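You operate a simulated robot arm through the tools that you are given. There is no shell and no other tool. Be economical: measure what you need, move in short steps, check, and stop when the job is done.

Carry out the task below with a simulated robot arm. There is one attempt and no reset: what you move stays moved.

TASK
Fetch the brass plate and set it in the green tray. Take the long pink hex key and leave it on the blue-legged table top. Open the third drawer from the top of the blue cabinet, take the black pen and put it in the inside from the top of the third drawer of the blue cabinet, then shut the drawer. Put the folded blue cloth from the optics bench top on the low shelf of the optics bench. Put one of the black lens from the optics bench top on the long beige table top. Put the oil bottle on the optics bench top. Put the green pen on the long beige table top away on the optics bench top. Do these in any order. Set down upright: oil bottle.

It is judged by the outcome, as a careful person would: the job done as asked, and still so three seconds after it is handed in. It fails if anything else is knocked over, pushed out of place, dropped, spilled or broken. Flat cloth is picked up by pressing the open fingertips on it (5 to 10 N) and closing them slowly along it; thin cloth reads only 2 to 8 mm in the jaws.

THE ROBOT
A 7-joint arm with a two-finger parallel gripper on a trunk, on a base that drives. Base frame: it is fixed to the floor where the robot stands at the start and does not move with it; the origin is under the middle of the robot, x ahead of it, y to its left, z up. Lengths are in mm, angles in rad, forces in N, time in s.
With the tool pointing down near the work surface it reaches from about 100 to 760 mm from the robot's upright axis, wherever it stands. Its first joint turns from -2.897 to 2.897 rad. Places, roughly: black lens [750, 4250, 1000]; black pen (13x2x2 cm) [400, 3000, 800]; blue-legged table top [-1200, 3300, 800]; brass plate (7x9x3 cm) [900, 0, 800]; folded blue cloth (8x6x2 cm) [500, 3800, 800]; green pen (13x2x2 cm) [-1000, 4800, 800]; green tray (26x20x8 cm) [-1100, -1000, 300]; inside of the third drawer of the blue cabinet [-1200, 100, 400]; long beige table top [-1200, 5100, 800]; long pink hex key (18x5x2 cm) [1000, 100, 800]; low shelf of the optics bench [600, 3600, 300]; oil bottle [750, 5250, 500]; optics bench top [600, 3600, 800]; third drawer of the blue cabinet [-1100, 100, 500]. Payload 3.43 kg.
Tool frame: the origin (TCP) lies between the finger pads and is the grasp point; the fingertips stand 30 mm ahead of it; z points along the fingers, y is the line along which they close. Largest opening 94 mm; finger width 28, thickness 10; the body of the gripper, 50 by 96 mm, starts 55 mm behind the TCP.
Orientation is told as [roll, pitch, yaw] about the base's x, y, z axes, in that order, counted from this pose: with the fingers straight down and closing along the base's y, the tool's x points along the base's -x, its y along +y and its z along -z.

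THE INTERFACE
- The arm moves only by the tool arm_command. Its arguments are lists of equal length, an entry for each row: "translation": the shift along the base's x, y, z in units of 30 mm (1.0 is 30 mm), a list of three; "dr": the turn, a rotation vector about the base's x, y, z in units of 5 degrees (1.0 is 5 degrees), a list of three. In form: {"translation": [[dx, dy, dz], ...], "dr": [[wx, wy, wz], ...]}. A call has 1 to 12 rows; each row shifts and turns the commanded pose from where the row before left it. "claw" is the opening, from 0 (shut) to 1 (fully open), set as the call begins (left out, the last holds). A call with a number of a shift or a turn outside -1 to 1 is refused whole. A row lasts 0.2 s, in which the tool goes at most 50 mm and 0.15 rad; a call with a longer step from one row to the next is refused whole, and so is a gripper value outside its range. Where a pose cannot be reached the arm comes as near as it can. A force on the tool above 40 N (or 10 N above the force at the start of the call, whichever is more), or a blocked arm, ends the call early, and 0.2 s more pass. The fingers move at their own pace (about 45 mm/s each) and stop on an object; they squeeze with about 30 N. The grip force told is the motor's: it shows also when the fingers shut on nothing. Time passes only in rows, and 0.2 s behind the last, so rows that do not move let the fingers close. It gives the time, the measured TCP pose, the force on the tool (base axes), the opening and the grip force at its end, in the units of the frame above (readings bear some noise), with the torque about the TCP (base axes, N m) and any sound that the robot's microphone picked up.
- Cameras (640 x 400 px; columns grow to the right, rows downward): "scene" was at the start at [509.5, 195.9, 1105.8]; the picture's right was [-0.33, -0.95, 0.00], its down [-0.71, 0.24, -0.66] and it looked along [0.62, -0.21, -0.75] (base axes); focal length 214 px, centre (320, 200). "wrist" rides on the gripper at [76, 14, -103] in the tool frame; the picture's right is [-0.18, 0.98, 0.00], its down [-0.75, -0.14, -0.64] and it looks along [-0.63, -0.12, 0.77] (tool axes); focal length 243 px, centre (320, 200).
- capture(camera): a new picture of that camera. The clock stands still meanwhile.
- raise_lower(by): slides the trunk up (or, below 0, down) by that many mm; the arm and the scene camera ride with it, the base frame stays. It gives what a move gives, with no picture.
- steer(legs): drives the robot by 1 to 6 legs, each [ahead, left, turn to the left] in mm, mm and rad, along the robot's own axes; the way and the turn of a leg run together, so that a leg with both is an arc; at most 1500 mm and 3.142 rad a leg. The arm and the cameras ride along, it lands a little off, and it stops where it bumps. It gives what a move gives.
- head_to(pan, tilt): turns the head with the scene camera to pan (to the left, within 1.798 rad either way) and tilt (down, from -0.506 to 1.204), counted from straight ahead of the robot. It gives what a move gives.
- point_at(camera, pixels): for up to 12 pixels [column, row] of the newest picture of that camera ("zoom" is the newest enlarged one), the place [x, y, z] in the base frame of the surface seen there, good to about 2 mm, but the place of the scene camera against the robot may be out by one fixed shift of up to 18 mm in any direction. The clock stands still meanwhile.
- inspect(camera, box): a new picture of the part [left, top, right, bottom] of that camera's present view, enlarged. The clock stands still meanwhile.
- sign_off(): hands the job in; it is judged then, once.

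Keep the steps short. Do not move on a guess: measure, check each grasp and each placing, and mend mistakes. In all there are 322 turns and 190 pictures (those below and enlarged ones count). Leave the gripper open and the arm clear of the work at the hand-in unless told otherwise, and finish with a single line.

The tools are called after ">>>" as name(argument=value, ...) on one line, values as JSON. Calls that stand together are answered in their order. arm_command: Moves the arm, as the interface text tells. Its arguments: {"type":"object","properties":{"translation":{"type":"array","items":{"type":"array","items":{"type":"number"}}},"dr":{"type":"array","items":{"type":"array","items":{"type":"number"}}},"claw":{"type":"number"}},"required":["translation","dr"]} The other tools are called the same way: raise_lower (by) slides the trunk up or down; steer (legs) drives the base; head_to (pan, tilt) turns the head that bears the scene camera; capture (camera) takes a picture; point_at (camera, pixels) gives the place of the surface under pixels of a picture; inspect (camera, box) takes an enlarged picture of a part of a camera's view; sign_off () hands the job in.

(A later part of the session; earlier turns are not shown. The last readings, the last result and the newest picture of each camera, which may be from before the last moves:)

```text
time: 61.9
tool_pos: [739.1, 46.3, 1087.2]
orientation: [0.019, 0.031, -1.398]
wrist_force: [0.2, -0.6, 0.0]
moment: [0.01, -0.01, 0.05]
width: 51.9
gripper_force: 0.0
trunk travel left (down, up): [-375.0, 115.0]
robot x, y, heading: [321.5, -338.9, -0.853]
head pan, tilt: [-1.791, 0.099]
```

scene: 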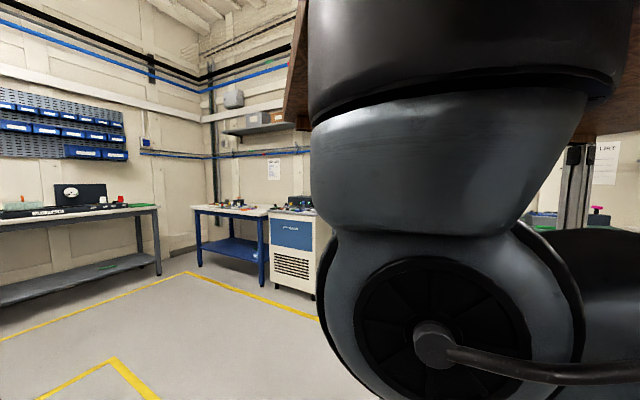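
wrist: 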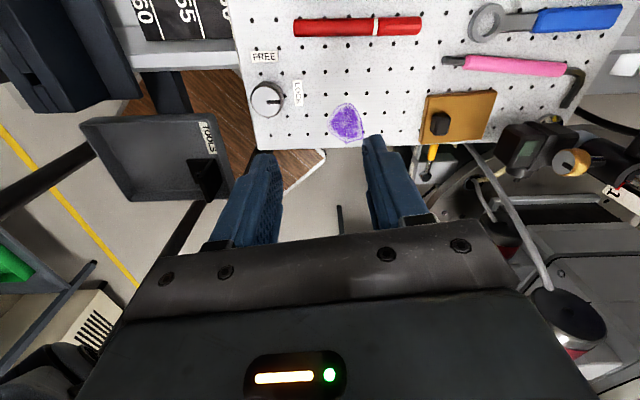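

I continue: lower again, then raise the trunk the rest.

>>> arm_command(translation=[[-0.2, 0, -0.7], [-0.2, 0, -0.7], [-0.2, 0, -0.7], [-0.2, 0, -0.7], [-0.2, 0, -0.7], [-0.2, 0, -0.7]], dr=[[0, 0, 0], [0, 0, 0], [0, 0, 0], [0, 0, 0], [0, 0, 0], [0, 0, 0]])

>>> raise_lower(by=110)

>>> arm_command(translation=[[0.3, -0.3, -0.6], [0.3, -0.3, -0.6], [0.3, -0.3, -0.6], [0.3, -0.3, -0.6], [0, 0, 0]], dr=[[0, 0, 0], [0, 0, 0], [0, 0, 0], [0, 0, 0], [0, 0, 0]])

>>> capture(camera="wrist")

```text
time: 63.5
tool_pos: [668.1, 61.2, 973.9]
orientation: [0.025, 0.051, -1.339]
wrist_force: [1.2, 0.4, -0.9]
moment: [0.01, 0.02, 0.02]
width: 51.9
gripper_force: 0.1
trunk travel left (down, up): [-375.0, 115.0]
robot x, y, heading: [328.5, -340.0, -0.85]
head pan, tilt: [-1.791, 0.099]
stopped in row 6: the arm was blocked; the commanded pose is now the measured one
```

```text
time: 64.9
tool_pos: [668.5, 61.2, 1084.4]
orientation: [0.026, 0.052, -1.34]
wrist_force: [0.2, -0.4, -0.7]
moment: [0.06, 0.05, 0.04]
width: 51.7
gripper_force: 0.2
trunk travel left (down, up): [-485.0, 5.0]
robot x, y, heading: [327.1, -340.3, -0.85]
head pan, tilt: [-1.791, 0.099]
```

```text
time: 66.3
tool_pos: [653.8, 46.0, 1025.1]
orientation: [0.033, 0.068, -1.253]
wrist_force: [0.0, 0.5, -0.4]
moment: [0.03, -0.02, 0.0]
width: 51.8
gripper_force: 0.0
trunk travel left (down, up): [-485.0, 5.0]
robot x, y, heading: [327.9, -339.4, -0.851]
head pan, tilt: [-1.791, 0.099]
stopped in row 5: the arm was blocked; the commanded pose is now the measured one
```

```text
160 pictures are left
```

wrist: 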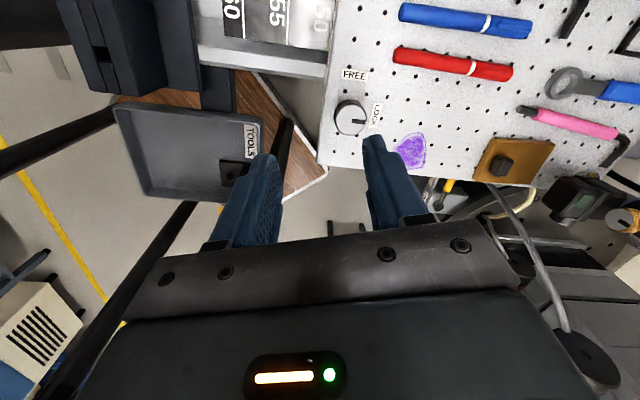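

The arm keeps getting deflected. I look with the scene camera at the arm from the left.

>>> head_to(pan=1.79, tilt=0.5)

>>> capture(camera="scene")

>>> head_to(pan=-1.79, tilt=0.6)

>>> capture(camera="scene")

```text
time: 69.3
tool_pos: [654.6, 45.4, 1023.9]
orientation: [0.035, 0.068, -1.252]
wrist_force: [-0.4, -0.1, -0.1]
moment: [-0.01, 0.01, -0.05]
width: 51.7
gripper_force: 0.1
trunk travel left (down, up): [-485.0, 5.0]
robot x, y, heading: [326.6, -342.2, -0.849]
head pan, tilt: [1.791, 0.499]
```

```text
159 pictures are left
```

scene: 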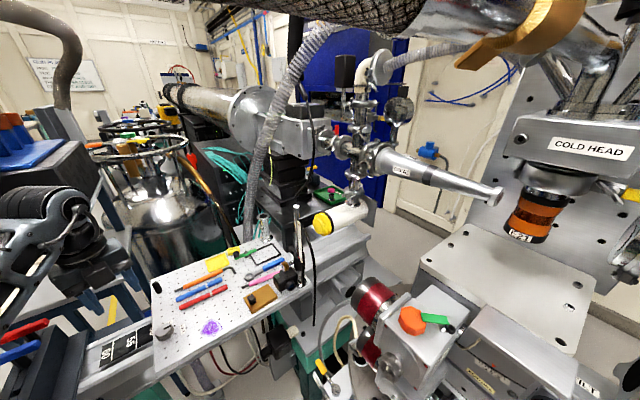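

```text
time: 72.2
tool_pos: [653.6, 45.1, 1024.2]
orientation: [0.034, 0.068, -1.253]
wrist_force: [0.4, 0.5, -0.1]
moment: [-0.03, 0.05, 0.01]
width: 51.7
gripper_force: 0.0
trunk travel left (down, up): [-485.0, 5.0]
robot x, y, heading: [323.0, -338.3, -0.848]
head pan, tilt: [-1.791, 0.6]
```

```text
158 pictures are left
```

scene: 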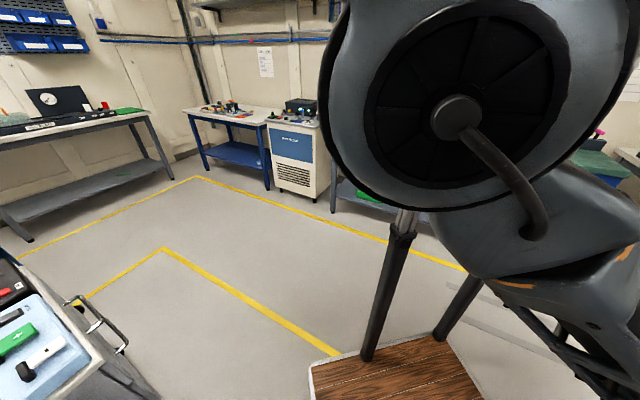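

Now it is clear: the gantry's front-left leg (≈131°, 305 mm from the arm axis) is in the crook of the forearm. The arm must swing back left, retract between the legs, and come out at the front. First swing toward the rear-left.

>>> arm_command(translation=[[-0.9, -0.1, 0], [-0.9, -0.1, 0], [-0.9, -0.1, 0], [-0.9, -0.1, 0], [-0.9, -0.1, 0], [-0.9, -0.2, 0], [-0.9, -0.2, 0], [0, -0.5, 0], [0, -0.8, 0], [0, -0.8, 0], [0, 0, 0]], dr=[[-0.86, 0.13, 0], [0, 0, 0], [0, 0, 0], [0, 0, 0], [0, 0, 0], [0, 0, 0], [0, 0, 0], [0, 0, 0], [0, 0, 0], [0, 0, 0], [0, 0, 0]], claw=0.3)

>>> capture(camera="wrist")

```text
time: 74.7
tool_pos: [473.1, 13.5, 975.4]
orientation: [0.002, 0.002, -1.258]
wrist_force: [-0.8, 0.3, -1.1]
moment: [-0.04, 0.0, -0.01]
width: 28.5
gripper_force: 0.0
out of reach, approached as far as the arm can: row 5, 6, 7, 8, 9, 10
trunk travel left (down, up): [-485.0, 5.0]
robot x, y, heading: [323.9, -342.5, -0.85]
head pan, tilt: [-1.791, 0.6]
```

```text
157 pictures are left
```

wrist: 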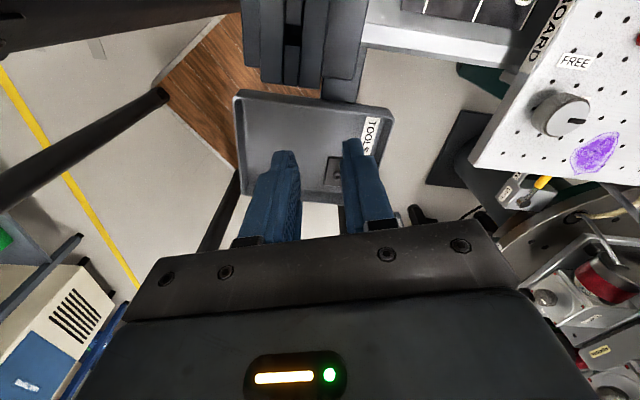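

Now retract inward between the legs (toward −y), lowering gently.

>>> arm_command(translation=[[0.15, -0.9, -0.2], [0.15, -0.9, -0.2], [0.15, -0.9, -0.2], [0.15, -0.9, -0.2], [0.15, -0.9, -0.2], [0.15, -0.9, -0.2], [0.15, -0.9, -0.3], [0.15, -0.9, -0.3], [0.15, -0.9, -0.4], [0.15, -0.9, -0.4], [0.15, -0.9, -0.4], [0, 0, 0]], dr=[[0, 0, 0], [0, 0, 0], [0, 0, 0], [0, 0, 0], [0, 0, 0], [0, 0, 0], [0, 0, 0], [0, 0, 0], [0, 0, 0], [0, 0, 0], [0, 0, 0], [0, 0, 0]])

>>> capture(camera="wrist")

>>> capture(camera="scene")

```text
time: 77.2
tool_pos: [495.8, -42.5, 931.6]
orientation: [0.0, 0.002, -1.259]
wrist_force: [-0.4, 0.9, 0.4]
moment: [-0.01, 0.0, 0.0]
width: 28.3
gripper_force: 0.0
out of reach, approached as far as the arm can: row 1, 2, 3, 4, 5, 6, 7, 8, 9, 10, 11
trunk travel left (down, up): [-485.0, 5.0]
robot x, y, heading: [327.8, -341.4, -0.848]
head pan, tilt: [-1.791, 0.6]
```

```text
156 pictures are left
```

wrist: 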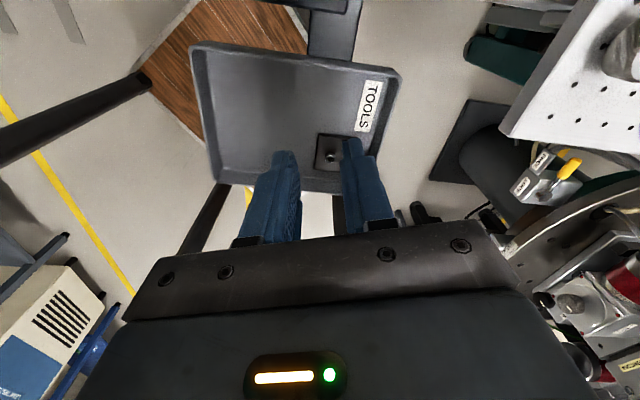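

```text
155 pictures are left
```

scene: 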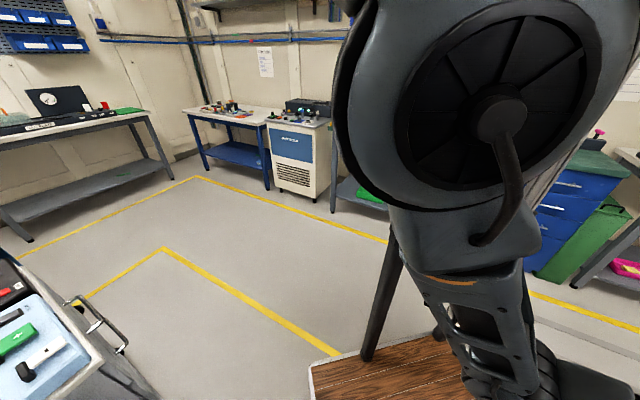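

The upper arm now hangs nicely downward. The tray below keeps me from lowering, so I back out to the aisle the way I came, then retract lower there.

>>> steer(legs=[[-392, -558, 0]])

>>> arm_command(translation=[[0, 0, -1], [0, 0, -1], [0, 0, -1], [0, 0, -1], [0, 0, -1], [0, 0, -1], [0, 0, 0], [0, 0, 0]], dr=[[0, 0, 0], [0, 0, 0], [0, 0, 0], [0, 0, 0], [0, 0, 0], [0, 0, 0], [0, 0, 0], [0, 0, 0]])

>>> capture(camera="wrist")

```text
time: 81.0
tool_pos: [-182.2, -121.8, 931.4]
orientation: [0.0, 0.002, -1.264]
wrist_force: [-0.6, 0.6, 0.0]
moment: [-0.03, -0.01, 0.0]
width: 28.0
gripper_force: 0.0
trunk travel left (down, up): [-485.0, 5.0]
robot x, y, heading: [-355.7, -417.1, -0.859]
head pan, tilt: [-1.791, 0.6]
```

```text
time: 82.8
tool_pos: [-197.7, -116.8, 754.7]
orientation: [0.014, 0.008, -1.237]
wrist_force: [0.2, -0.2, 0.1]
moment: [0.0, -0.04, -0.01]
width: 27.9
gripper_force: 0.1
trunk travel left (down, up): [-485.0, 5.0]
robot x, y, heading: [-354.6, -414.2, -0.855]
head pan, tilt: [-1.791, 0.6]
```

```text
154 pictures are left
```

wrist: 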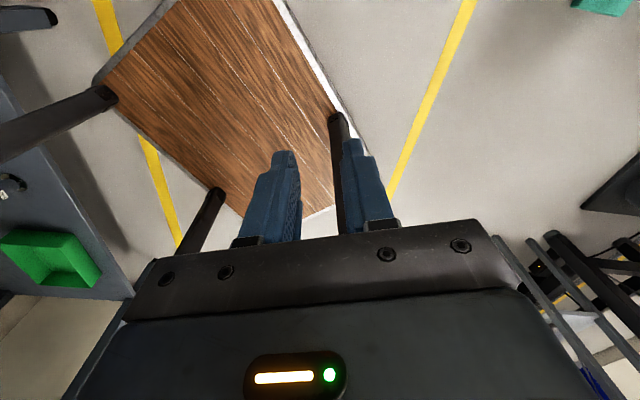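

I retract toward the arm axis, keeping ~120 mm away from the front-left leg (≈(−87,−342)).

>>> arm_command(translation=[[-0.3, -0.9, 0], [-0.3, -0.9, 0], [0, -0.9, 0], [0, -0.9, 0], [0, -0.9, 0], [0, -0.9, 0], [0, -0.9, 0], [0, -0.9, 0], [0, -0.9, 0], [0, -0.9, 0], [0, 0, 0]], dr=[[0, 0, 0], [0, 0, 0], [0, 0, 0], [0, 0, 0], [0, 0, 0], [0, 0, 0], [0, 0, 0], [0, 0, 0], [0, 0, 0], [0, 0, 0], [0, 0, 0]])

>>> capture(camera="scene")

```text
time: 85.2
tool_pos: [-200.5, -390.8, 750.0]
orientation: [0.001, 0.001, -1.266]
wrist_force: [-0.1, -0.3, -0.5]
moment: [-0.02, -0.03, 0.02]
width: 28.0
gripper_force: 0.1
trunk travel left (down, up): [-485.0, 5.0]
robot x, y, heading: [-351.6, -415.9, -0.855]
head pan, tilt: [-1.791, 0.6]
```

```text
153 pictures are left
```

scene: 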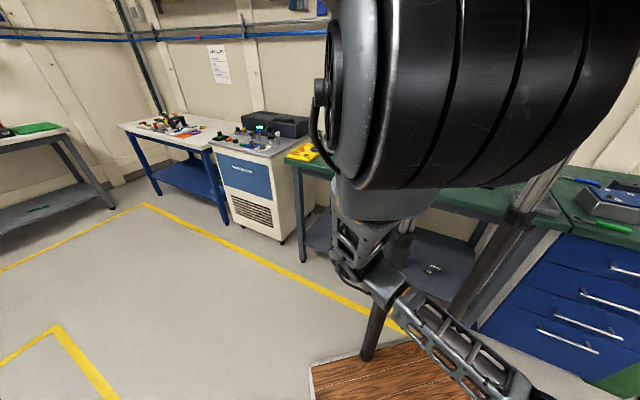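

I go closer to the axis, then sweep around inside the leg toward the front.

>>> arm_command(translation=[[0.2, -0.8, -0.3], [0.2, -0.8, -0.3], [0.2, -0.8, -0.3], [0.2, -0.8, -0.3], [0.2, -0.8, 0], [0.7, 0, 0], [0.7, 0, 0], [0.7, -0.1, 0], [0.7, -0.3, 0], [0.7, -0.4, 0], [0, 0, 0]], dr=[[0, 0, 0], [0, 0, 0], [0, 0, 0], [0, 0, 0], [0, 0, 0], [0, 0, 0], [0, 0, 0], [0, 0, 0], [0, 0, 0], [0, 0, 0], [0, 0, 0]])

>>> capture(camera="scene")

>>> capture(camera="wrist")

```text
time: 86.4
tool_pos: [-143.8, -499.2, 715.5]
orientation: [0.073, -0.024, -1.096]
wrist_force: [-0.7, -0.8, -0.1]
moment: [-0.02, 0.0, -0.02]
width: 28.1
gripper_force: 0.1
trunk travel left (down, up): [-485.0, 5.0]
robot x, y, heading: [-351.2, -418.1, -0.86]
head pan, tilt: [-1.791, 0.6]
stopped in row 5: the arm was blocked; the commanded pose is now the measured one
```

```text
152 pictures are left
```

scene: 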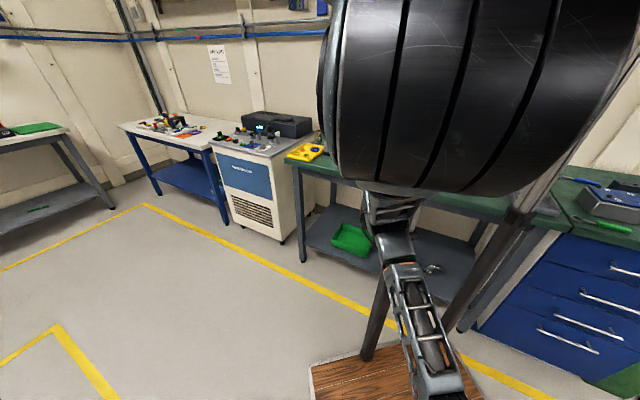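

```text
151 pictures are left
```

wrist: 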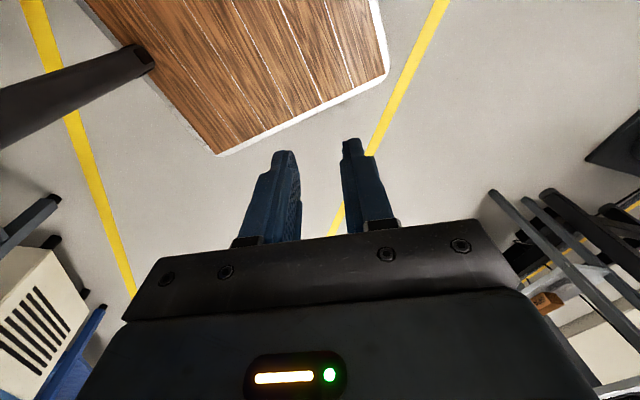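

Blocked briefly near the axis; I try slow sweep toward the front (+x, then −y).

>>> arm_command(translation=[[0.3, -0.1, 0], [0.3, -0.1, 0], [0.3, -0.1, 0], [0.3, -0.1, 0], [0.3, -0.1, 0], [0.3, -0.1, 0]], dr=[[-0.3, -0.7, 0], [0, 0, 0], [0, 0, 0], [0, 0, 0], [0, 0, 0], [0, 0, 0]])

>>> capture(camera="scene")

```text
time: 87.3
tool_pos: [-128.0, -502.9, 715.7]
orientation: [0.126, -0.082, -0.943]
wrist_force: [0.2, 0.2, -0.4]
moment: [0.0, -0.01, 0.0]
width: 28.3
gripper_force: 0.0
trunk travel left (down, up): [-485.0, 5.0]
robot x, y, heading: [-352.4, -418.7, -0.858]
head pan, tilt: [-1.791, 0.6]
stopped in row 4: the arm was blocked; the commanded pose is now the measured one
```

```text
150 pictures are left
```

scene: 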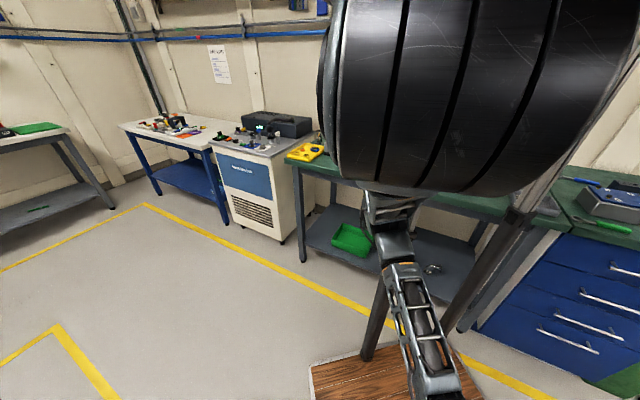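

I look from the other side to see where the forearm and leg are.

>>> head_to(pan=1.79, tilt=0.8)

>>> capture(camera="scene")

>>> head_to(pan=-1.79, tilt=1.2)

>>> capture(camera="scene")

>>> point_at(camera="scene", pixels=[[400, 50], [450, 100], [450, 150], [450, 200], [450, 250], [480, 300], [520, 350], [560, 250], [600, 300], [600, 380], [400, 300], [360, 200]])

```text
time: 90.3
tool_pos: [-127.4, -501.7, 716.1]
orientation: [0.127, -0.082, -0.943]
wrist_force: [-0.2, 0.5, 0.6]
moment: [0.0, 0.01, 0.02]
width: 28.2
gripper_force: 0.1
trunk travel left (down, up): [-485.0, 5.0]
robot x, y, heading: [-356.3, -414.4, -0.864]
head pan, tilt: [1.791, 0.799]
```

```text
149 pictures are left
```

scene: 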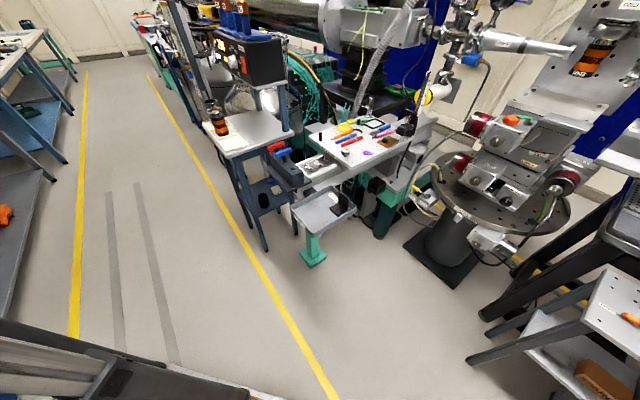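

```text
time: 93.3
tool_pos: [-127.4, -503.3, 715.8]
orientation: [0.125, -0.081, -0.941]
wrist_force: [-0.3, -0.7, 0.9]
moment: [0.04, -0.01, 0.0]
width: 28.2
gripper_force: 0.1
trunk travel left (down, up): [-485.0, 5.0]
robot x, y, heading: [-353.6, -421.9, -0.861]
head pan, tilt: [-1.791, 1.201]
```

```text
148 pictures are left
```

scene: 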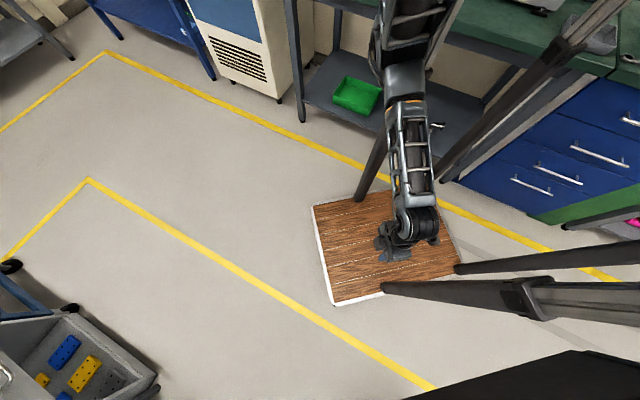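

```text
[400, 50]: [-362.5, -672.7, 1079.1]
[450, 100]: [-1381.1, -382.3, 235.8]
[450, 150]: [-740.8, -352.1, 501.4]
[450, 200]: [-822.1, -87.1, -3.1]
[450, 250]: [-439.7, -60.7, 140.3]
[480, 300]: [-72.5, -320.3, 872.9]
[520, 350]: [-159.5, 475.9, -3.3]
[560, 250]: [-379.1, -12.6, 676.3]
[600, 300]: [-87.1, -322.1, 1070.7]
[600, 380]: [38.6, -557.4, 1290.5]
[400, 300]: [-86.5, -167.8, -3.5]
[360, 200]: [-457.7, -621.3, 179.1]
```

The elbow sticks out against the front-right leg. Lowering the tool straightens the hanging arm and tucks the elbow, so I lower to z≈530 and level the tool.

>>> arm_command(translation=[[0, 0, -0.6], [0, 0, -0.6], [0, 0, -0.6], [0, 0, -0.6], [0, 0, -0.6], [0, 0, -0.6], [0, 0, -0.6], [0, 0, -0.6], [0, 0, -0.6], [0, 0, -0.6], [0, 0, 0]], dr=[[0, 0.6, 0], [0, 0.6, 0], [0, 0.5, 0], [0, 0, 0], [0, 0, 0], [0, 0, 0], [0, 0, 0], [0, 0, 0], [0, 0, 0], [0, 0, 0], [0, 0, 0]])

>>> capture(camera="scene")

```text
time: 94.0
tool_pos: [-160.1, -501.0, 678.9]
orientation: [0.033, -0.012, -0.757]
wrist_force: [0.2, 0.4, -0.3]
moment: [-0.01, 0.0, -0.01]
width: 28.4
gripper_force: 0.1
trunk travel left (down, up): [-485.0, 5.0]
robot x, y, heading: [-354.8, -418.8, -0.857]
head pan, tilt: [-1.791, 1.201]
stopped in row 3: the arm was blocked; the commanded pose is now the measured one
```

```text
147 pictures are left
```

scene: 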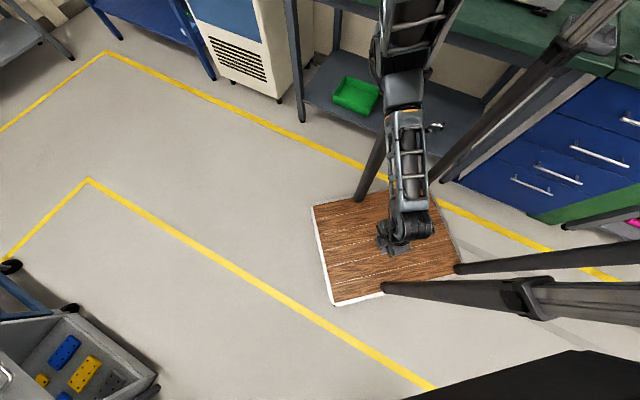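

Progress of ~37 mm down. I keep lowering in gentler steps.

>>> arm_command(translation=[[0, 0, -0.4], [0, 0, -0.4], [0, 0, -0.4], [0, 0, -0.4], [0, 0, -0.4], [0, 0, -0.4], [0, 0, -0.4], [0, 0, -0.4], [0, 0, -0.4], [0, 0, -0.4]], dr=[[0, 0, 0], [0, 0, 0], [0, 0, 0], [0, 0, 0], [0, 0, 0], [0, 0, 0], [0, 0, 0], [0, 0, 0], [0, 0, 0], [0, 0, 0]])

>>> arm_command(translation=[[0, 0.3, -0.4], [0, 0.3, -0.4], [0, 0.3, -0.4], [0, 0.3, -0.4], [0, 0.3, -0.4], [0, 0.3, -0.4], [0, 0.3, -0.4], [0, 0.3, -0.4]], dr=[[0, 0, 0], [0, 0, 0], [0, 0, 0], [0, 0, 0], [0, 0, 0], [0, 0, 0], [0, 0, 0], [0, 0, 0]])

>>> capture(camera="scene")

```text
time: 95.0
tool_pos: [-187.3, -503.2, 631.0]
orientation: [0.026, -0.008, -0.599]
wrist_force: [0.3, 0.3, 0.4]
moment: [0.05, -0.01, -0.02]
width: 28.4
gripper_force: 0.0
trunk travel left (down, up): [-485.0, 5.0]
robot x, y, heading: [-352.5, -416.3, -0.86]
head pan, tilt: [-1.791, 1.201]
stopped in row 5: the arm was blocked; the commanded pose is now the measured one
```

```text
time: 95.7
tool_pos: [-211.0, -493.9, 604.7]
orientation: [0.03, -0.012, -0.415]
wrist_force: [0.1, -0.6, -1.2]
moment: [-0.02, 0.01, 0.0]
width: 28.3
gripper_force: 0.1
trunk travel left (down, up): [-485.0, 5.0]
robot x, y, heading: [-354.4, -417.3, -0.855]
head pan, tilt: [-1.791, 1.201]
stopped in row 3: the arm was blocked; the commanded pose is now the measured one
```

```text
146 pictures are left
```

scene: 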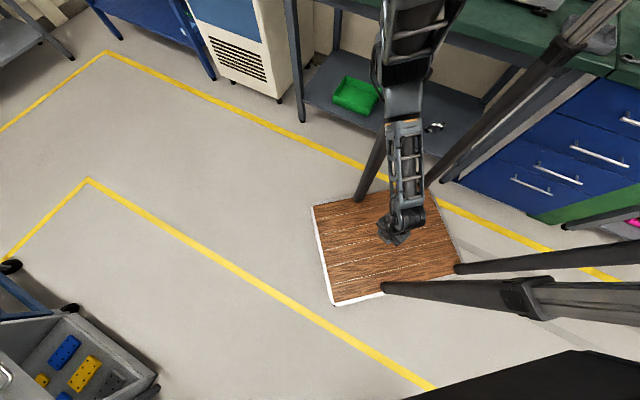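

The whole arm is being pushed counter-clockwise by the elbow on the right leg. I rotate everything ccw about the arm axis (tool toward the rear inside the frame) to free the elbow.

>>> arm_command(translation=[[-0.55, -0.25, 0], [-0.55, -0.25, 0], [-0.5, -0.35, 0], [-0.5, -0.35, 0], [-0.4, -0.45, 0], [-0.4, -0.45, 0], [-0.3, -0.5, 0], [-0.3, -0.5, 0], [0, 0, 0]], dr=[[0, 0, 1], [0, 0, 1], [0, 0, 1], [0, 0, 1], [0, 0, 1], [0, 0, 1], [0, 0, 1], [0, 0, 1], [0, 0, 0]])

>>> capture(camera="scene")

```text
time: 96.9
tool_pos: [-175.9, -525.9, 596.0]
orientation: [0.049, -0.159, 0.028]
wrist_force: [0.1, 0.5, -0.2]
moment: [0.01, 0.02, -0.01]
width: 28.3
gripper_force: 0.0
trunk travel left (down, up): [-485.0, 5.0]
robot x, y, heading: [-354.3, -418.9, -0.86]
head pan, tilt: [-1.791, 1.201]
stopped in row 6: the arm was blocked; the commanded pose is now the measured one
```

```text
145 pictures are left
```

scene: 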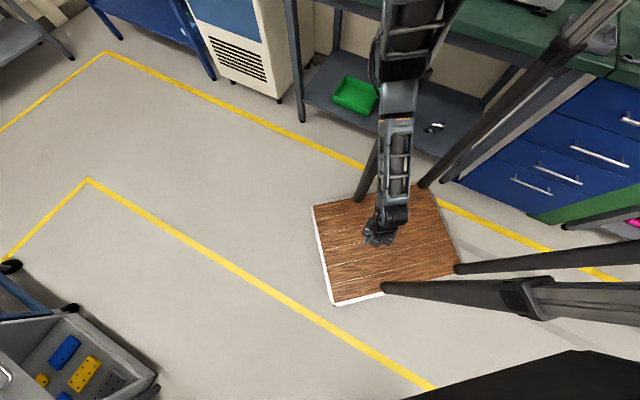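

>>> point_at(camera="scene", pixels=[[405, 10], [400, 60], [398, 95], [392, 130], [392, 170], [393, 212], [380, 235], [362, 195], [372, 160], [384, 140], [420, 185], [500, 110]])

```text
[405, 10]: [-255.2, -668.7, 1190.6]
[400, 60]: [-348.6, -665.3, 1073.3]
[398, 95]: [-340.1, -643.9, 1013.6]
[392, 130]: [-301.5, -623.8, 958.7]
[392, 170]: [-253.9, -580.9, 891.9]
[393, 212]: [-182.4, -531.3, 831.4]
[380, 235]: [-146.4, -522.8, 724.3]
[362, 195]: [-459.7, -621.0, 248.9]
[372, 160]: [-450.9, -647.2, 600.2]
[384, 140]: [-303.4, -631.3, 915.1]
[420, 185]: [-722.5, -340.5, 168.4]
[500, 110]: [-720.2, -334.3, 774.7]
```

The elbow (≈(−390,−665,1040)) bears directly on the front-right leg; lowering shortens its overhang. I keep lowering, slightly away from that leg.

>>> arm_command(translation=[[0.2, 0, -0.5], [0.2, 0, -0.5], [0.2, 0, -0.5], [0.2, 0, -0.5], [0.2, 0, -0.5], [0.2, 0, -0.5], [0.2, 0, -0.5], [0, 0, 0]], dr=[[0, 1, 0], [0, 0.8, 0], [0, 0, 0], [0, 0, 0], [0, 0, 0], [0, 0, 0], [0, 0, 0], [0, 0, 0]])

>>> capture(camera="scene")

```text
time: 98.7
tool_pos: [-134.0, -524.3, 492.8]
orientation: [0.051, -0.002, 0.025]
wrist_force: [0.3, 0.4, -0.3]
moment: [-0.02, -0.02, 0.01]
width: 27.9
gripper_force: 0.1
trunk travel left (down, up): [-485.0, 5.0]
robot x, y, heading: [-354.1, -417.1, -0.862]
head pan, tilt: [-1.791, 1.201]
```

```text
144 pictures are left
```

scene: 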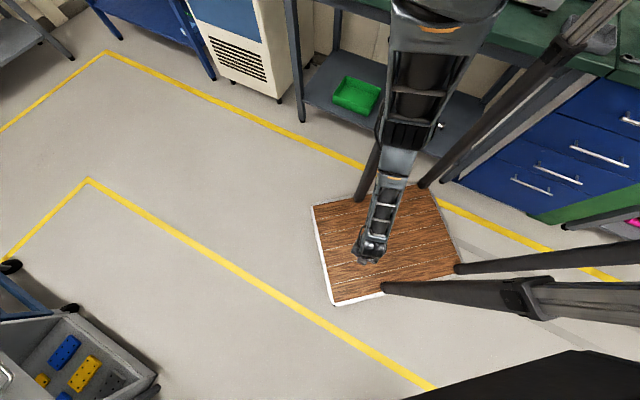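

Free now: the arm hangs straight. I sweep it clockwise to the robot's front at low height, turning the yaw with it.

>>> arm_command(translation=[[0.8, -0.1, 0], [0.8, -0.1, 0], [0.8, -0.2, 0], [0.7, -0.4, 0], [0.7, -0.5, 0], [0.6, -0.6, 0], [0.4, -0.8, 0], [0.3, -0.8, 0], [0.1, -0.9, 0], [0, -0.9, 0], [0, -0.9, 0], [0, 0, 0]], dr=[[-0.3, 0, -1], [-0.3, 0, -1], [0, 0, -1], [0, 0, -1], [0, 0, -1], [0, 0, -1], [0, 0, -1], [0, 0, -1], [0, 0, -1], [0, 0, -1], [0, 0, -1], [0, 0, 0]])

>>> capture(camera="scene")

```text
time: 101.3
tool_pos: [21.2, -710.7, 491.1]
orientation: [0.0, -0.004, -0.937]
wrist_force: [-0.3, 0.4, -0.5]
moment: [-0.01, -0.03, -0.04]
width: 28.2
gripper_force: 0.0
trunk travel left (down, up): [-485.0, 5.0]
robot x, y, heading: [-353.4, -415.7, -0.863]
head pan, tilt: [-1.791, 1.201]
```

```text
143 pictures are left
```

scene: 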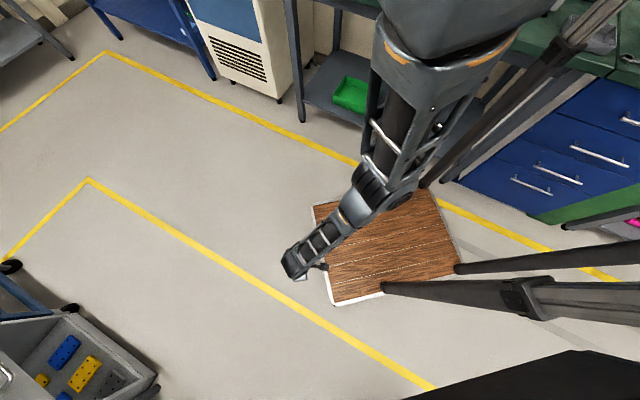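

The sweep works. I extend the arm forward-right of the heading and raise it a bit.

>>> arm_command(translation=[[0.3, -0.9, 0.3], [0.3, -0.9, 0.3], [0.3, -0.9, 0.3], [0.3, -0.9, 0.3], [0.3, -0.9, 0.3], [0.3, -0.9, 0.3], [0.4, -0.9, 0.3], [0.5, -0.8, 0.5], [0.5, -0.8, 0.5], [0.5, -0.6, 0.6], [0, 0, 0.6], [0, 0, 0]], dr=[[0, 0, 0], [0, 0, 0], [0, 0, 0], [0, 0, 0], [0, 0, 0], [0, 0, 0], [0, 0, 0], [0, 0, 0], [0, 0, 0], [0, 0, 0], [0, 0, 0], [0, 0, 0]])

>>> steer(legs=[[0, 0, 0.862]])

>>> head_to(pan=-0.4, tilt=0.8)

>>> capture(camera="scene")

```text
time: 103.9
tool_pos: [132.4, -966.7, 621.7]
orientation: [0.0, -0.007, -0.936]
wrist_force: [0.4, 0.5, 0.2]
moment: [-0.05, 0.0, -0.01]
width: 28.2
gripper_force: 0.0
trunk travel left (down, up): [-485.0, 5.0]
robot x, y, heading: [-351.4, -419.3, -0.858]
head pan, tilt: [-1.791, 1.201]
```

```text
time: 106.6
tool_pos: [382.2, -409.7, 621.7]
orientation: [0.001, -0.006, -0.081]
wrist_force: [0.7, 0.0, -0.4]
moment: [-0.01, -0.05, 0.0]
width: 28.4
gripper_force: 0.2
trunk travel left (down, up): [-485.0, 5.0]
robot x, y, heading: [-352.5, -413.1, -0.004]
head pan, tilt: [-1.791, 1.201]
```

```text
time: 108.1
tool_pos: [380.4, -410.0, 622.2]
orientation: [0.0, -0.005, -0.079]
wrist_force: [-0.1, -1.0, 0.0]
moment: [0.0, 0.01, 0.0]
width: 28.0
gripper_force: 0.1
trunk travel left (down, up): [-485.0, 5.0]
robot x, y, heading: [-355.4, -414.9, -0.006]
head pan, tilt: [-0.4, 0.799]
```

```text
142 pictures are left
```

scene: 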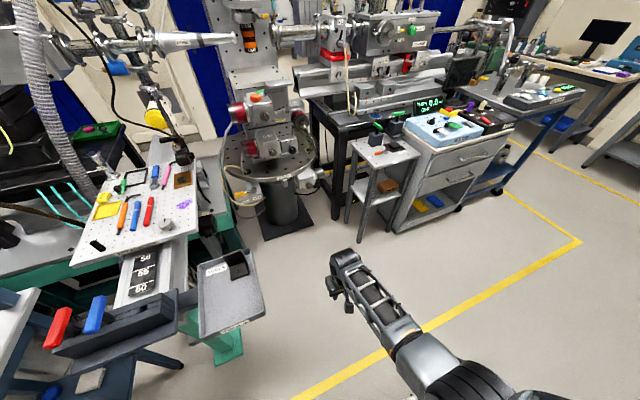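

The arm is properly in front now. I raise it to z≈1000 and then drive to about (130,−380), right of the tool tray.

>>> arm_command(translation=[[0, 0, 1], [0, 0, 1], [0, 0, 1], [0, 0, 1], [0, 0, 1], [0, 0, 1], [0, 0, 1], [0, 0, 1], [0, 0, 1], [0, 0, 1], [0, 0, 1], [0, 0, 1]], dr=[[0, 0, 0.35], [0, 0, 0], [0, 0, 0], [0, 0, 0], [0, 0, 0], [0, 0, 0], [0, 0, 0], [0, 0, 0], [0, 0, 0], [0, 0, 0], [0, 0, 0], [0, 0, 0]])

>>> steer(legs=[[483, 33, 0]])

>>> capture(camera="scene")

>>> capture(camera="wrist")

```text
time: 110.7
tool_pos: [406.4, -391.8, 948.9]
orientation: [0.042, -0.07, -0.05]
wrist_force: [-0.6, 1.6, -0.8]
moment: [-0.08, -0.07, 0.02]
width: 28.5
gripper_force: 0.2
out of reach, approached as far as the arm can: row 9, 10, 11
trunk travel left (down, up): [-485.0, 5.0]
robot x, y, heading: [-353.9, -416.8, -0.004]
head pan, tilt: [-0.4, 0.799]
```

```text
time: 113.5
tool_pos: [888.4, -370.6, 946.4]
orientation: [0.039, -0.068, -0.057]
wrist_force: [0.1, -0.3, 1.2]
moment: [-0.03, 0.0, 0.02]
width: 28.4
gripper_force: 0.0
trunk travel left (down, up): [-485.0, 5.0]
robot x, y, heading: [128.4, -383.0, -0.013]
head pan, tilt: [-0.4, 0.799]
```

```text
141 pictures are left
```

scene: 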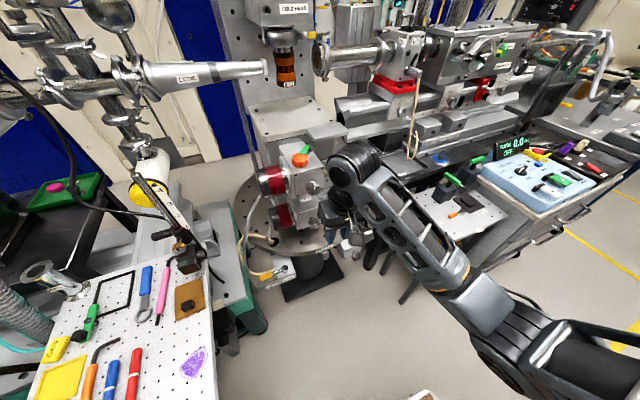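

```text
140 pictures are left
```

wrist: 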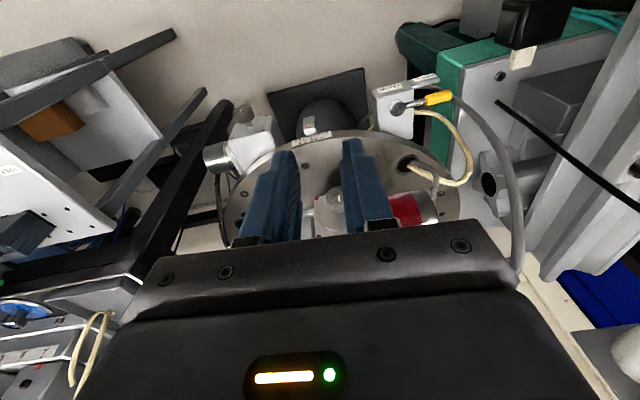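

I sweep the tool left over the board toward the plate, keeping z≈970.

>>> arm_command(translation=[[-0.4, 1, 0], [-0.4, 1, 0], [-0.3, 1, 0], [-0.2, 1, 0], [0.1, 1, 0], [0.1, 1, 0], [0.2, 1, 0], [0.2, 1, 0], [0.25, 1, 0], [0.25, 1, 0], [0.25, 1, 0], [0, 0, 0]], dr=[[0, 0, 0], [0, 0, 0], [0, 0, 0], [0, 0, 0], [0, 0, 0], [0, 0, 0], [0, 0, 0], [0, 0, 0], [0, 0, 0], [0, 0, 0], [0, 0, 0], [0, 0, 0]], claw=0.55)

>>> capture(camera="wrist")

```text
time: 116.2
tool_pos: [889.0, -41.9, 945.5]
orientation: [0.041, -0.07, -0.058]
wrist_force: [0.2, 0.2, 0.2]
moment: [0.01, -0.04, 0.0]
width: 51.6
gripper_force: 0.0
trunk travel left (down, up): [-485.0, 5.0]
robot x, y, heading: [131.1, -386.9, -0.013]
head pan, tilt: [-0.4, 0.799]
```

```text
139 pictures are left
```

wrist: 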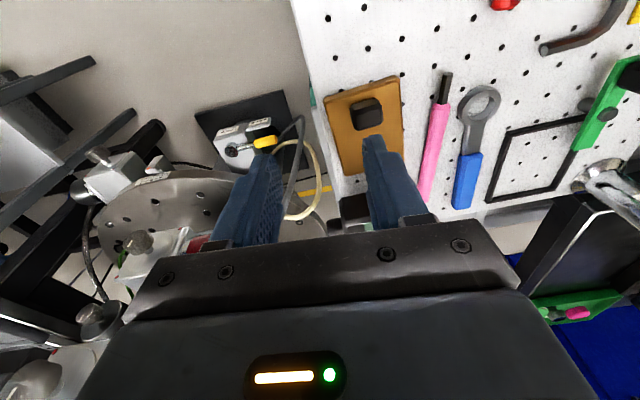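

Level the tool and centre above the plate (x≈912, y≈0), then re-measure.

>>> arm_command(translation=[[0.2, 0.35, -0.1], [0.2, 0.35, -0.1], [0.2, 0.35, -0.1], [0.2, 0.35, -0.1], [0, 0, 0]], dr=[[-0.23, 0.4, 0.33], [-0.23, 0.4, 0.33], [0, 0, 0], [0, 0, 0], [0, 0, 0]], claw=0.77)

>>> inspect(camera="wrist", box=[240, 60, 480, 210])

```text
time: 117.3
tool_pos: [914.7, 1.1, 934.2]
orientation: [-0.002, -0.003, 0.001]
wrist_force: [-0.7, -1.2, 0.6]
moment: [-0.02, 0.03, 0.04]
width: 72.4
gripper_force: 0.0
trunk travel left (down, up): [-485.0, 5.0]
robot x, y, heading: [129.4, -386.4, -0.017]
head pan, tilt: [-0.4, 0.799]
```

```text
2.67 times, centred on (360, 135) of wrist
```

zoom: 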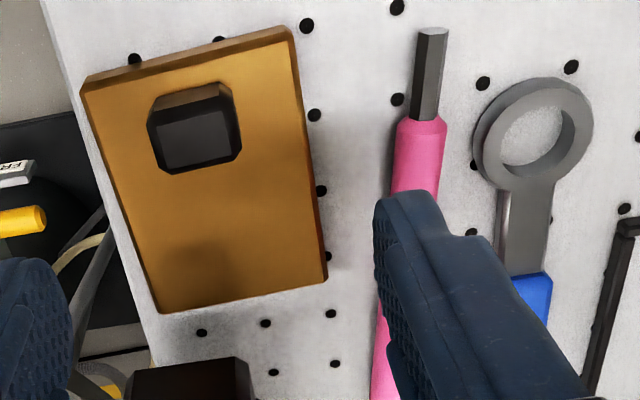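

>>> point_at(camera="zoom", pixels=[[86, 95], [288, 38], [325, 278], [163, 310], [250, 200], [193, 150], [395, 190], [170, 370], [200, 380], [130, 200], [310, 160], [395, 140]])

```text
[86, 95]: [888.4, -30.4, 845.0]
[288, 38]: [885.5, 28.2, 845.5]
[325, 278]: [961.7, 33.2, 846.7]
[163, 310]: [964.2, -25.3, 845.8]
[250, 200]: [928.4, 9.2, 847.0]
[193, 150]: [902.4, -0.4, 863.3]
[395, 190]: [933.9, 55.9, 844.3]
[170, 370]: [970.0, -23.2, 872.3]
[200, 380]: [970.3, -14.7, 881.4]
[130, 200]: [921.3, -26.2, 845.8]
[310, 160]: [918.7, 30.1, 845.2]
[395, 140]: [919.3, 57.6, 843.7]
```

Plate centre (925,1.4), turned ~+3.8°. I descend at (915,0.8) with yaw +0.066 to TCP z≈866.

>>> arm_command(translation=[[0, 0, -0.3], [0, 0, -0.4], [0, 0, -0.4], [0, 0, -0.4], [0, 0, -0.4], [0, 0, -0.35], [0, 0, 0]], dr=[[0, 0, 0.75], [0, 0, 0], [0, 0, 0], [0, 0, 0], [0, 0, 0], [0, 0, 0], [0, 0, 0]])

>>> capture(camera="wrist")

```text
time: 119.0
tool_pos: [915.1, 0.4, 868.0]
orientation: [-0.002, -0.001, 0.066]
wrist_force: [0.1, 0.1, -0.3]
moment: [0.0, -0.03, -0.05]
width: 72.5
gripper_force: 0.0
trunk travel left (down, up): [-485.0, 5.0]
robot x, y, heading: [128.3, -384.4, -0.018]
head pan, tilt: [-0.4, 0.799]
```

```text
137 pictures are left
```

wrist: 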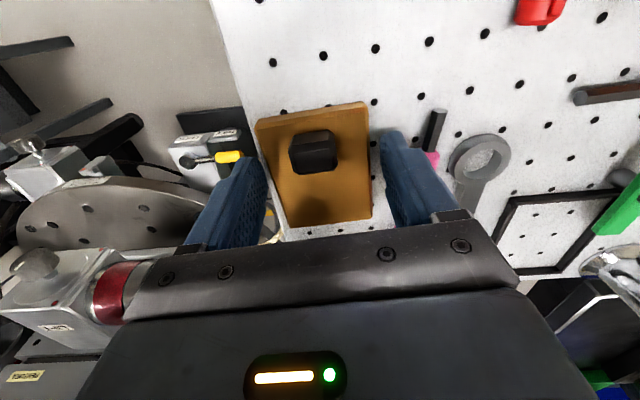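

Fingers straddle the plate. I lower 3 mm more and close.

>>> arm_command(translation=[[0, 0, -0.1], [0, 0, 0], [0, 0, 0], [0, 0, 0]], dr=[[0, 0, 0], [0, 0, 0], [0, 0, 0], [0, 0, 0]])

>>> arm_command(translation=[[0, 0, 0], [0, 0, 0], [0, 0, 0], [0, 0, 0], [0, 0, 0]], dr=[[0, 0, 0], [0, 0, 0], [0, 0, 0], [0, 0, 0], [0, 0, 0]], claw=0.4)

```text
time: 120.0
tool_pos: [914.0, 0.6, 865.6]
orientation: [-0.002, -0.002, 0.066]
wrist_force: [0.4, 0.4, -0.3]
moment: [0.01, 0.01, -0.01]
width: 72.2
gripper_force: 0.1
trunk travel left (down, up): [-485.0, 5.0]
robot x, y, heading: [126.9, -388.7, -0.016]
head pan, tilt: [-0.4, 0.799]
```

```text
time: 121.2
tool_pos: [914.4, 0.7, 865.2]
orientation: [-0.003, -0.002, 0.065]
wrist_force: [0.5, -0.6, -1.0]
moment: [0.01, 0.0, -0.04]
width: 61.8
gripper_force: 30.0
trunk travel left (down, up): [-485.0, 5.0]
robot x, y, heading: [129.2, -388.5, -0.013]
head pan, tilt: [-0.4, 0.799]
```

Gripped at 61.8 mm, 30 N. Lift 9 mm, back off −x from the instrument, then up.

>>> arm_command(translation=[[0, 0, 0.15], [0, 0, 0.15], [-0.4, 0, 0.05], [-0.5, 0, 0], [-0.5, 0, 0.1], [-0.3, 0, 0.5], [0, 0, 0.7], [0, 0, 0.7], [0, 0, 0.7]], dr=[[0, 0, 0], [0, 0, 0], [0, 0, 0], [0, 0, 0], [0, 0, 0], [0, 0, 0], [0, 0, 0], [0, 0, 0], [0, 0, 0]])

>>> capture(camera="wrist")

```text
time: 123.2
tool_pos: [861.8, 1.6, 956.7]
orientation: [-0.002, -0.002, 0.067]
wrist_force: [-0.4, 0.4, -4.6]
moment: [0.01, 0.03, 0.01]
width: 61.5
gripper_force: 30.1
trunk travel left (down, up): [-485.0, 5.0]
robot x, y, heading: [125.6, -389.2, -0.015]
head pan, tilt: [-0.4, 0.799]
```

```text
136 pictures are left
```

wrist: 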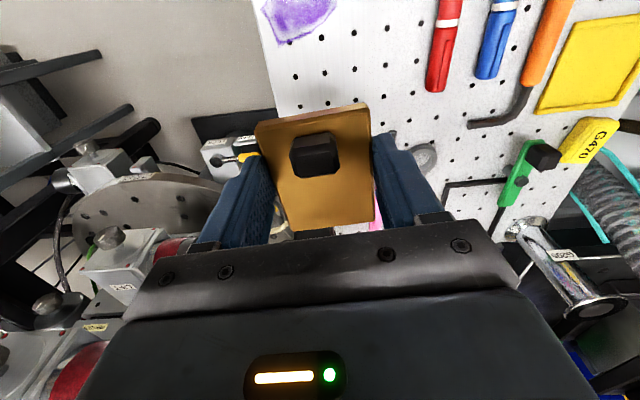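

Plate held. I sweep back to the robot's front and back out to the aisle.

>>> arm_command(translation=[[-0.2, -1, 0], [-0.2, -1, 0], [-0.2, -1, 0], [0, -1, 0], [0, -1, 0], [0, -1, 0], [0, -1, 0], [0, -1, 0], [0, -1, 0], [0, -1, 0], [0, -1, 0], [0, -1, 0]], dr=[[0, 0, 0], [0, 0, 0], [0, 0, 0], [0, 0, 0], [0, 0, 0], [0, 0, 0], [0, 0, 0], [0, 0, 0], [0, 0, 0], [0, 0, 0], [0, 0, 0], [0, 0, 0]])

>>> steer(legs=[[-483, -30, 0], [0, 0, -2.3]])

>>> head_to(pan=-0.5, tilt=0.5)

>>> capture(camera="scene")

```text
time: 125.8
tool_pos: [845.2, -359.7, 956.5]
orientation: [-0.001, -0.002, 0.068]
wrist_force: [0.5, 0.3, -5.5]
moment: [0.0, 0.03, 0.0]
width: 61.7
gripper_force: 29.9
trunk travel left (down, up): [-485.0, 5.0]
robot x, y, heading: [126.7, -387.0, -0.007]
head pan, tilt: [-0.4, 0.799]
```

```text
time: 134.2
tool_pos: [-829.8, -957.8, 956.4]
orientation: [-0.001, -0.001, -2.256]
wrist_force: [-0.7, 0.4, -3.6]
moment: [0.06, -0.02, 0.01]
width: 61.6
gripper_force: 29.8
trunk travel left (down, up): [-485.0, 5.0]
robot x, y, heading: [-358.8, -411.6, -2.33]
head pan, tilt: [-0.4, 0.799]
```

```text
time: 134.9
tool_pos: [-827.7, -958.1, 955.5]
orientation: [-0.001, -0.002, -2.254]
wrist_force: [0.9, -0.1, -4.9]
moment: [0.08, -0.05, -0.02]
width: 61.6
gripper_force: 30.0
trunk travel left (down, up): [-485.0, 5.0]
robot x, y, heading: [-357.8, -413.6, -2.332]
head pan, tilt: [-0.499, 0.499]
```

```text
135 pictures are left
```

scene: 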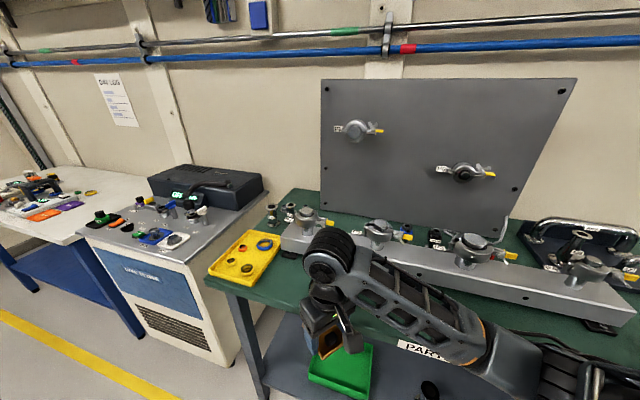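

I see the green tray on the low shelf below the green bench. I measure the bench edge, tray and shelf.

>>> head_to(pan=-0.5, tilt=0.95)

>>> capture(camera="scene")

>>> point_at(camera="scene", pixels=[[250, 180], [500, 200], [310, 250], [330, 220], [370, 220], [350, 262], [275, 300], [300, 210], [420, 260], [260, 220], [420, 190], [330, 240]])

```text
time: 135.8
tool_pos: [-827.1, -958.2, 955.7]
orientation: [-0.003, -0.002, -2.255]
wrist_force: [-0.5, 0.3, -3.0]
moment: [0.05, -0.03, 0.0]
width: 61.6
gripper_force: 29.8
trunk travel left (down, up): [-485.0, 5.0]
robot x, y, heading: [-355.1, -415.3, -2.331]
head pan, tilt: [-0.499, 0.949]
```

```text
134 pictures are left
```

scene: 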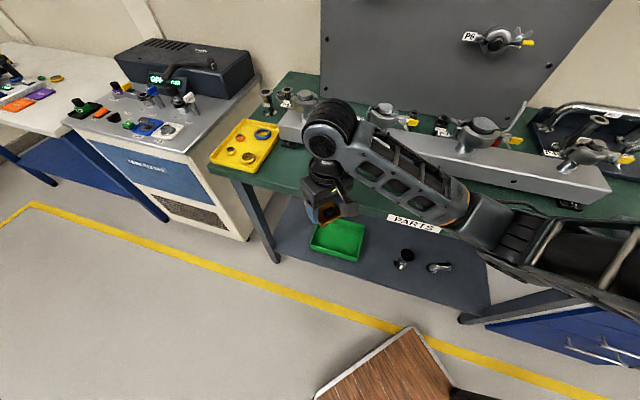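

```text
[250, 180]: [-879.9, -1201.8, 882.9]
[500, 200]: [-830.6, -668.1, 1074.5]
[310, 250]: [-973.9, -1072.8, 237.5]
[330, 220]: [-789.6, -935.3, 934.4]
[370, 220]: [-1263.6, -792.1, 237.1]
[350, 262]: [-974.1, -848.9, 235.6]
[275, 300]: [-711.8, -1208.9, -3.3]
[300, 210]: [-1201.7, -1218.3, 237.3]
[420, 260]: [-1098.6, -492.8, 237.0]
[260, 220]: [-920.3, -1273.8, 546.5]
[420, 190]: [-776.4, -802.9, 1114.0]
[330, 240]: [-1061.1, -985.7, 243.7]
```

Shelf z≈237, tray centre about (−1060,−985), bench front edge near x≈−880. I'll re-position: back off, face −x, and stop at about (−60,−985) so the arm can reach under the bench top.

>>> steer(legs=[[-108, 528, 0], [0, 0, -0.81], [160, 285, 0]])

>>> head_to(pan=-0.3, tilt=0.9)

>>> capture(camera="scene")

```text
time: 142.9
tool_pos: [-776.3, -1017.8, 955.4]
orientation: [-0.002, -0.002, -3.074]
wrist_force: [0.5, -0.3, -3.7]
moment: [-0.02, -0.05, 0.0]
width: 61.7
gripper_force: 30.1
trunk travel left (down, up): [-485.0, 5.0]
robot x, y, heading: [-56.8, -986.5, 3.131]
head pan, tilt: [-0.499, 0.949]
```

```text
time: 143.6
tool_pos: [-775.3, -1017.6, 955.0]
orientation: [-0.001, -0.003, -3.077]
wrist_force: [0.2, 0.1, -4.0]
moment: [0.0, -0.05, 0.0]
width: 61.3
gripper_force: 30.3
trunk travel left (down, up): [-485.0, 5.0]
robot x, y, heading: [-59.6, -987.7, 3.126]
head pan, tilt: [-0.3, 0.901]
```

```text
133 pictures are left
```

scene: 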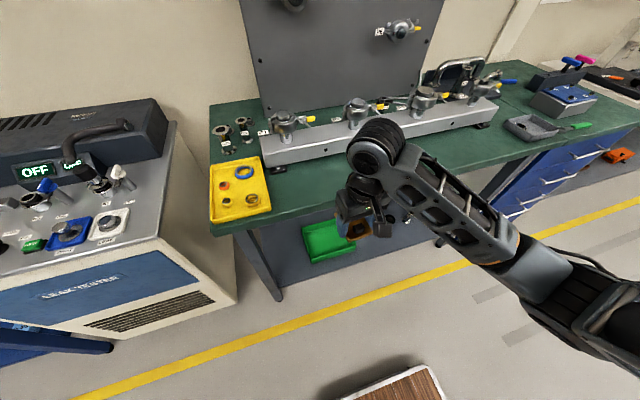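

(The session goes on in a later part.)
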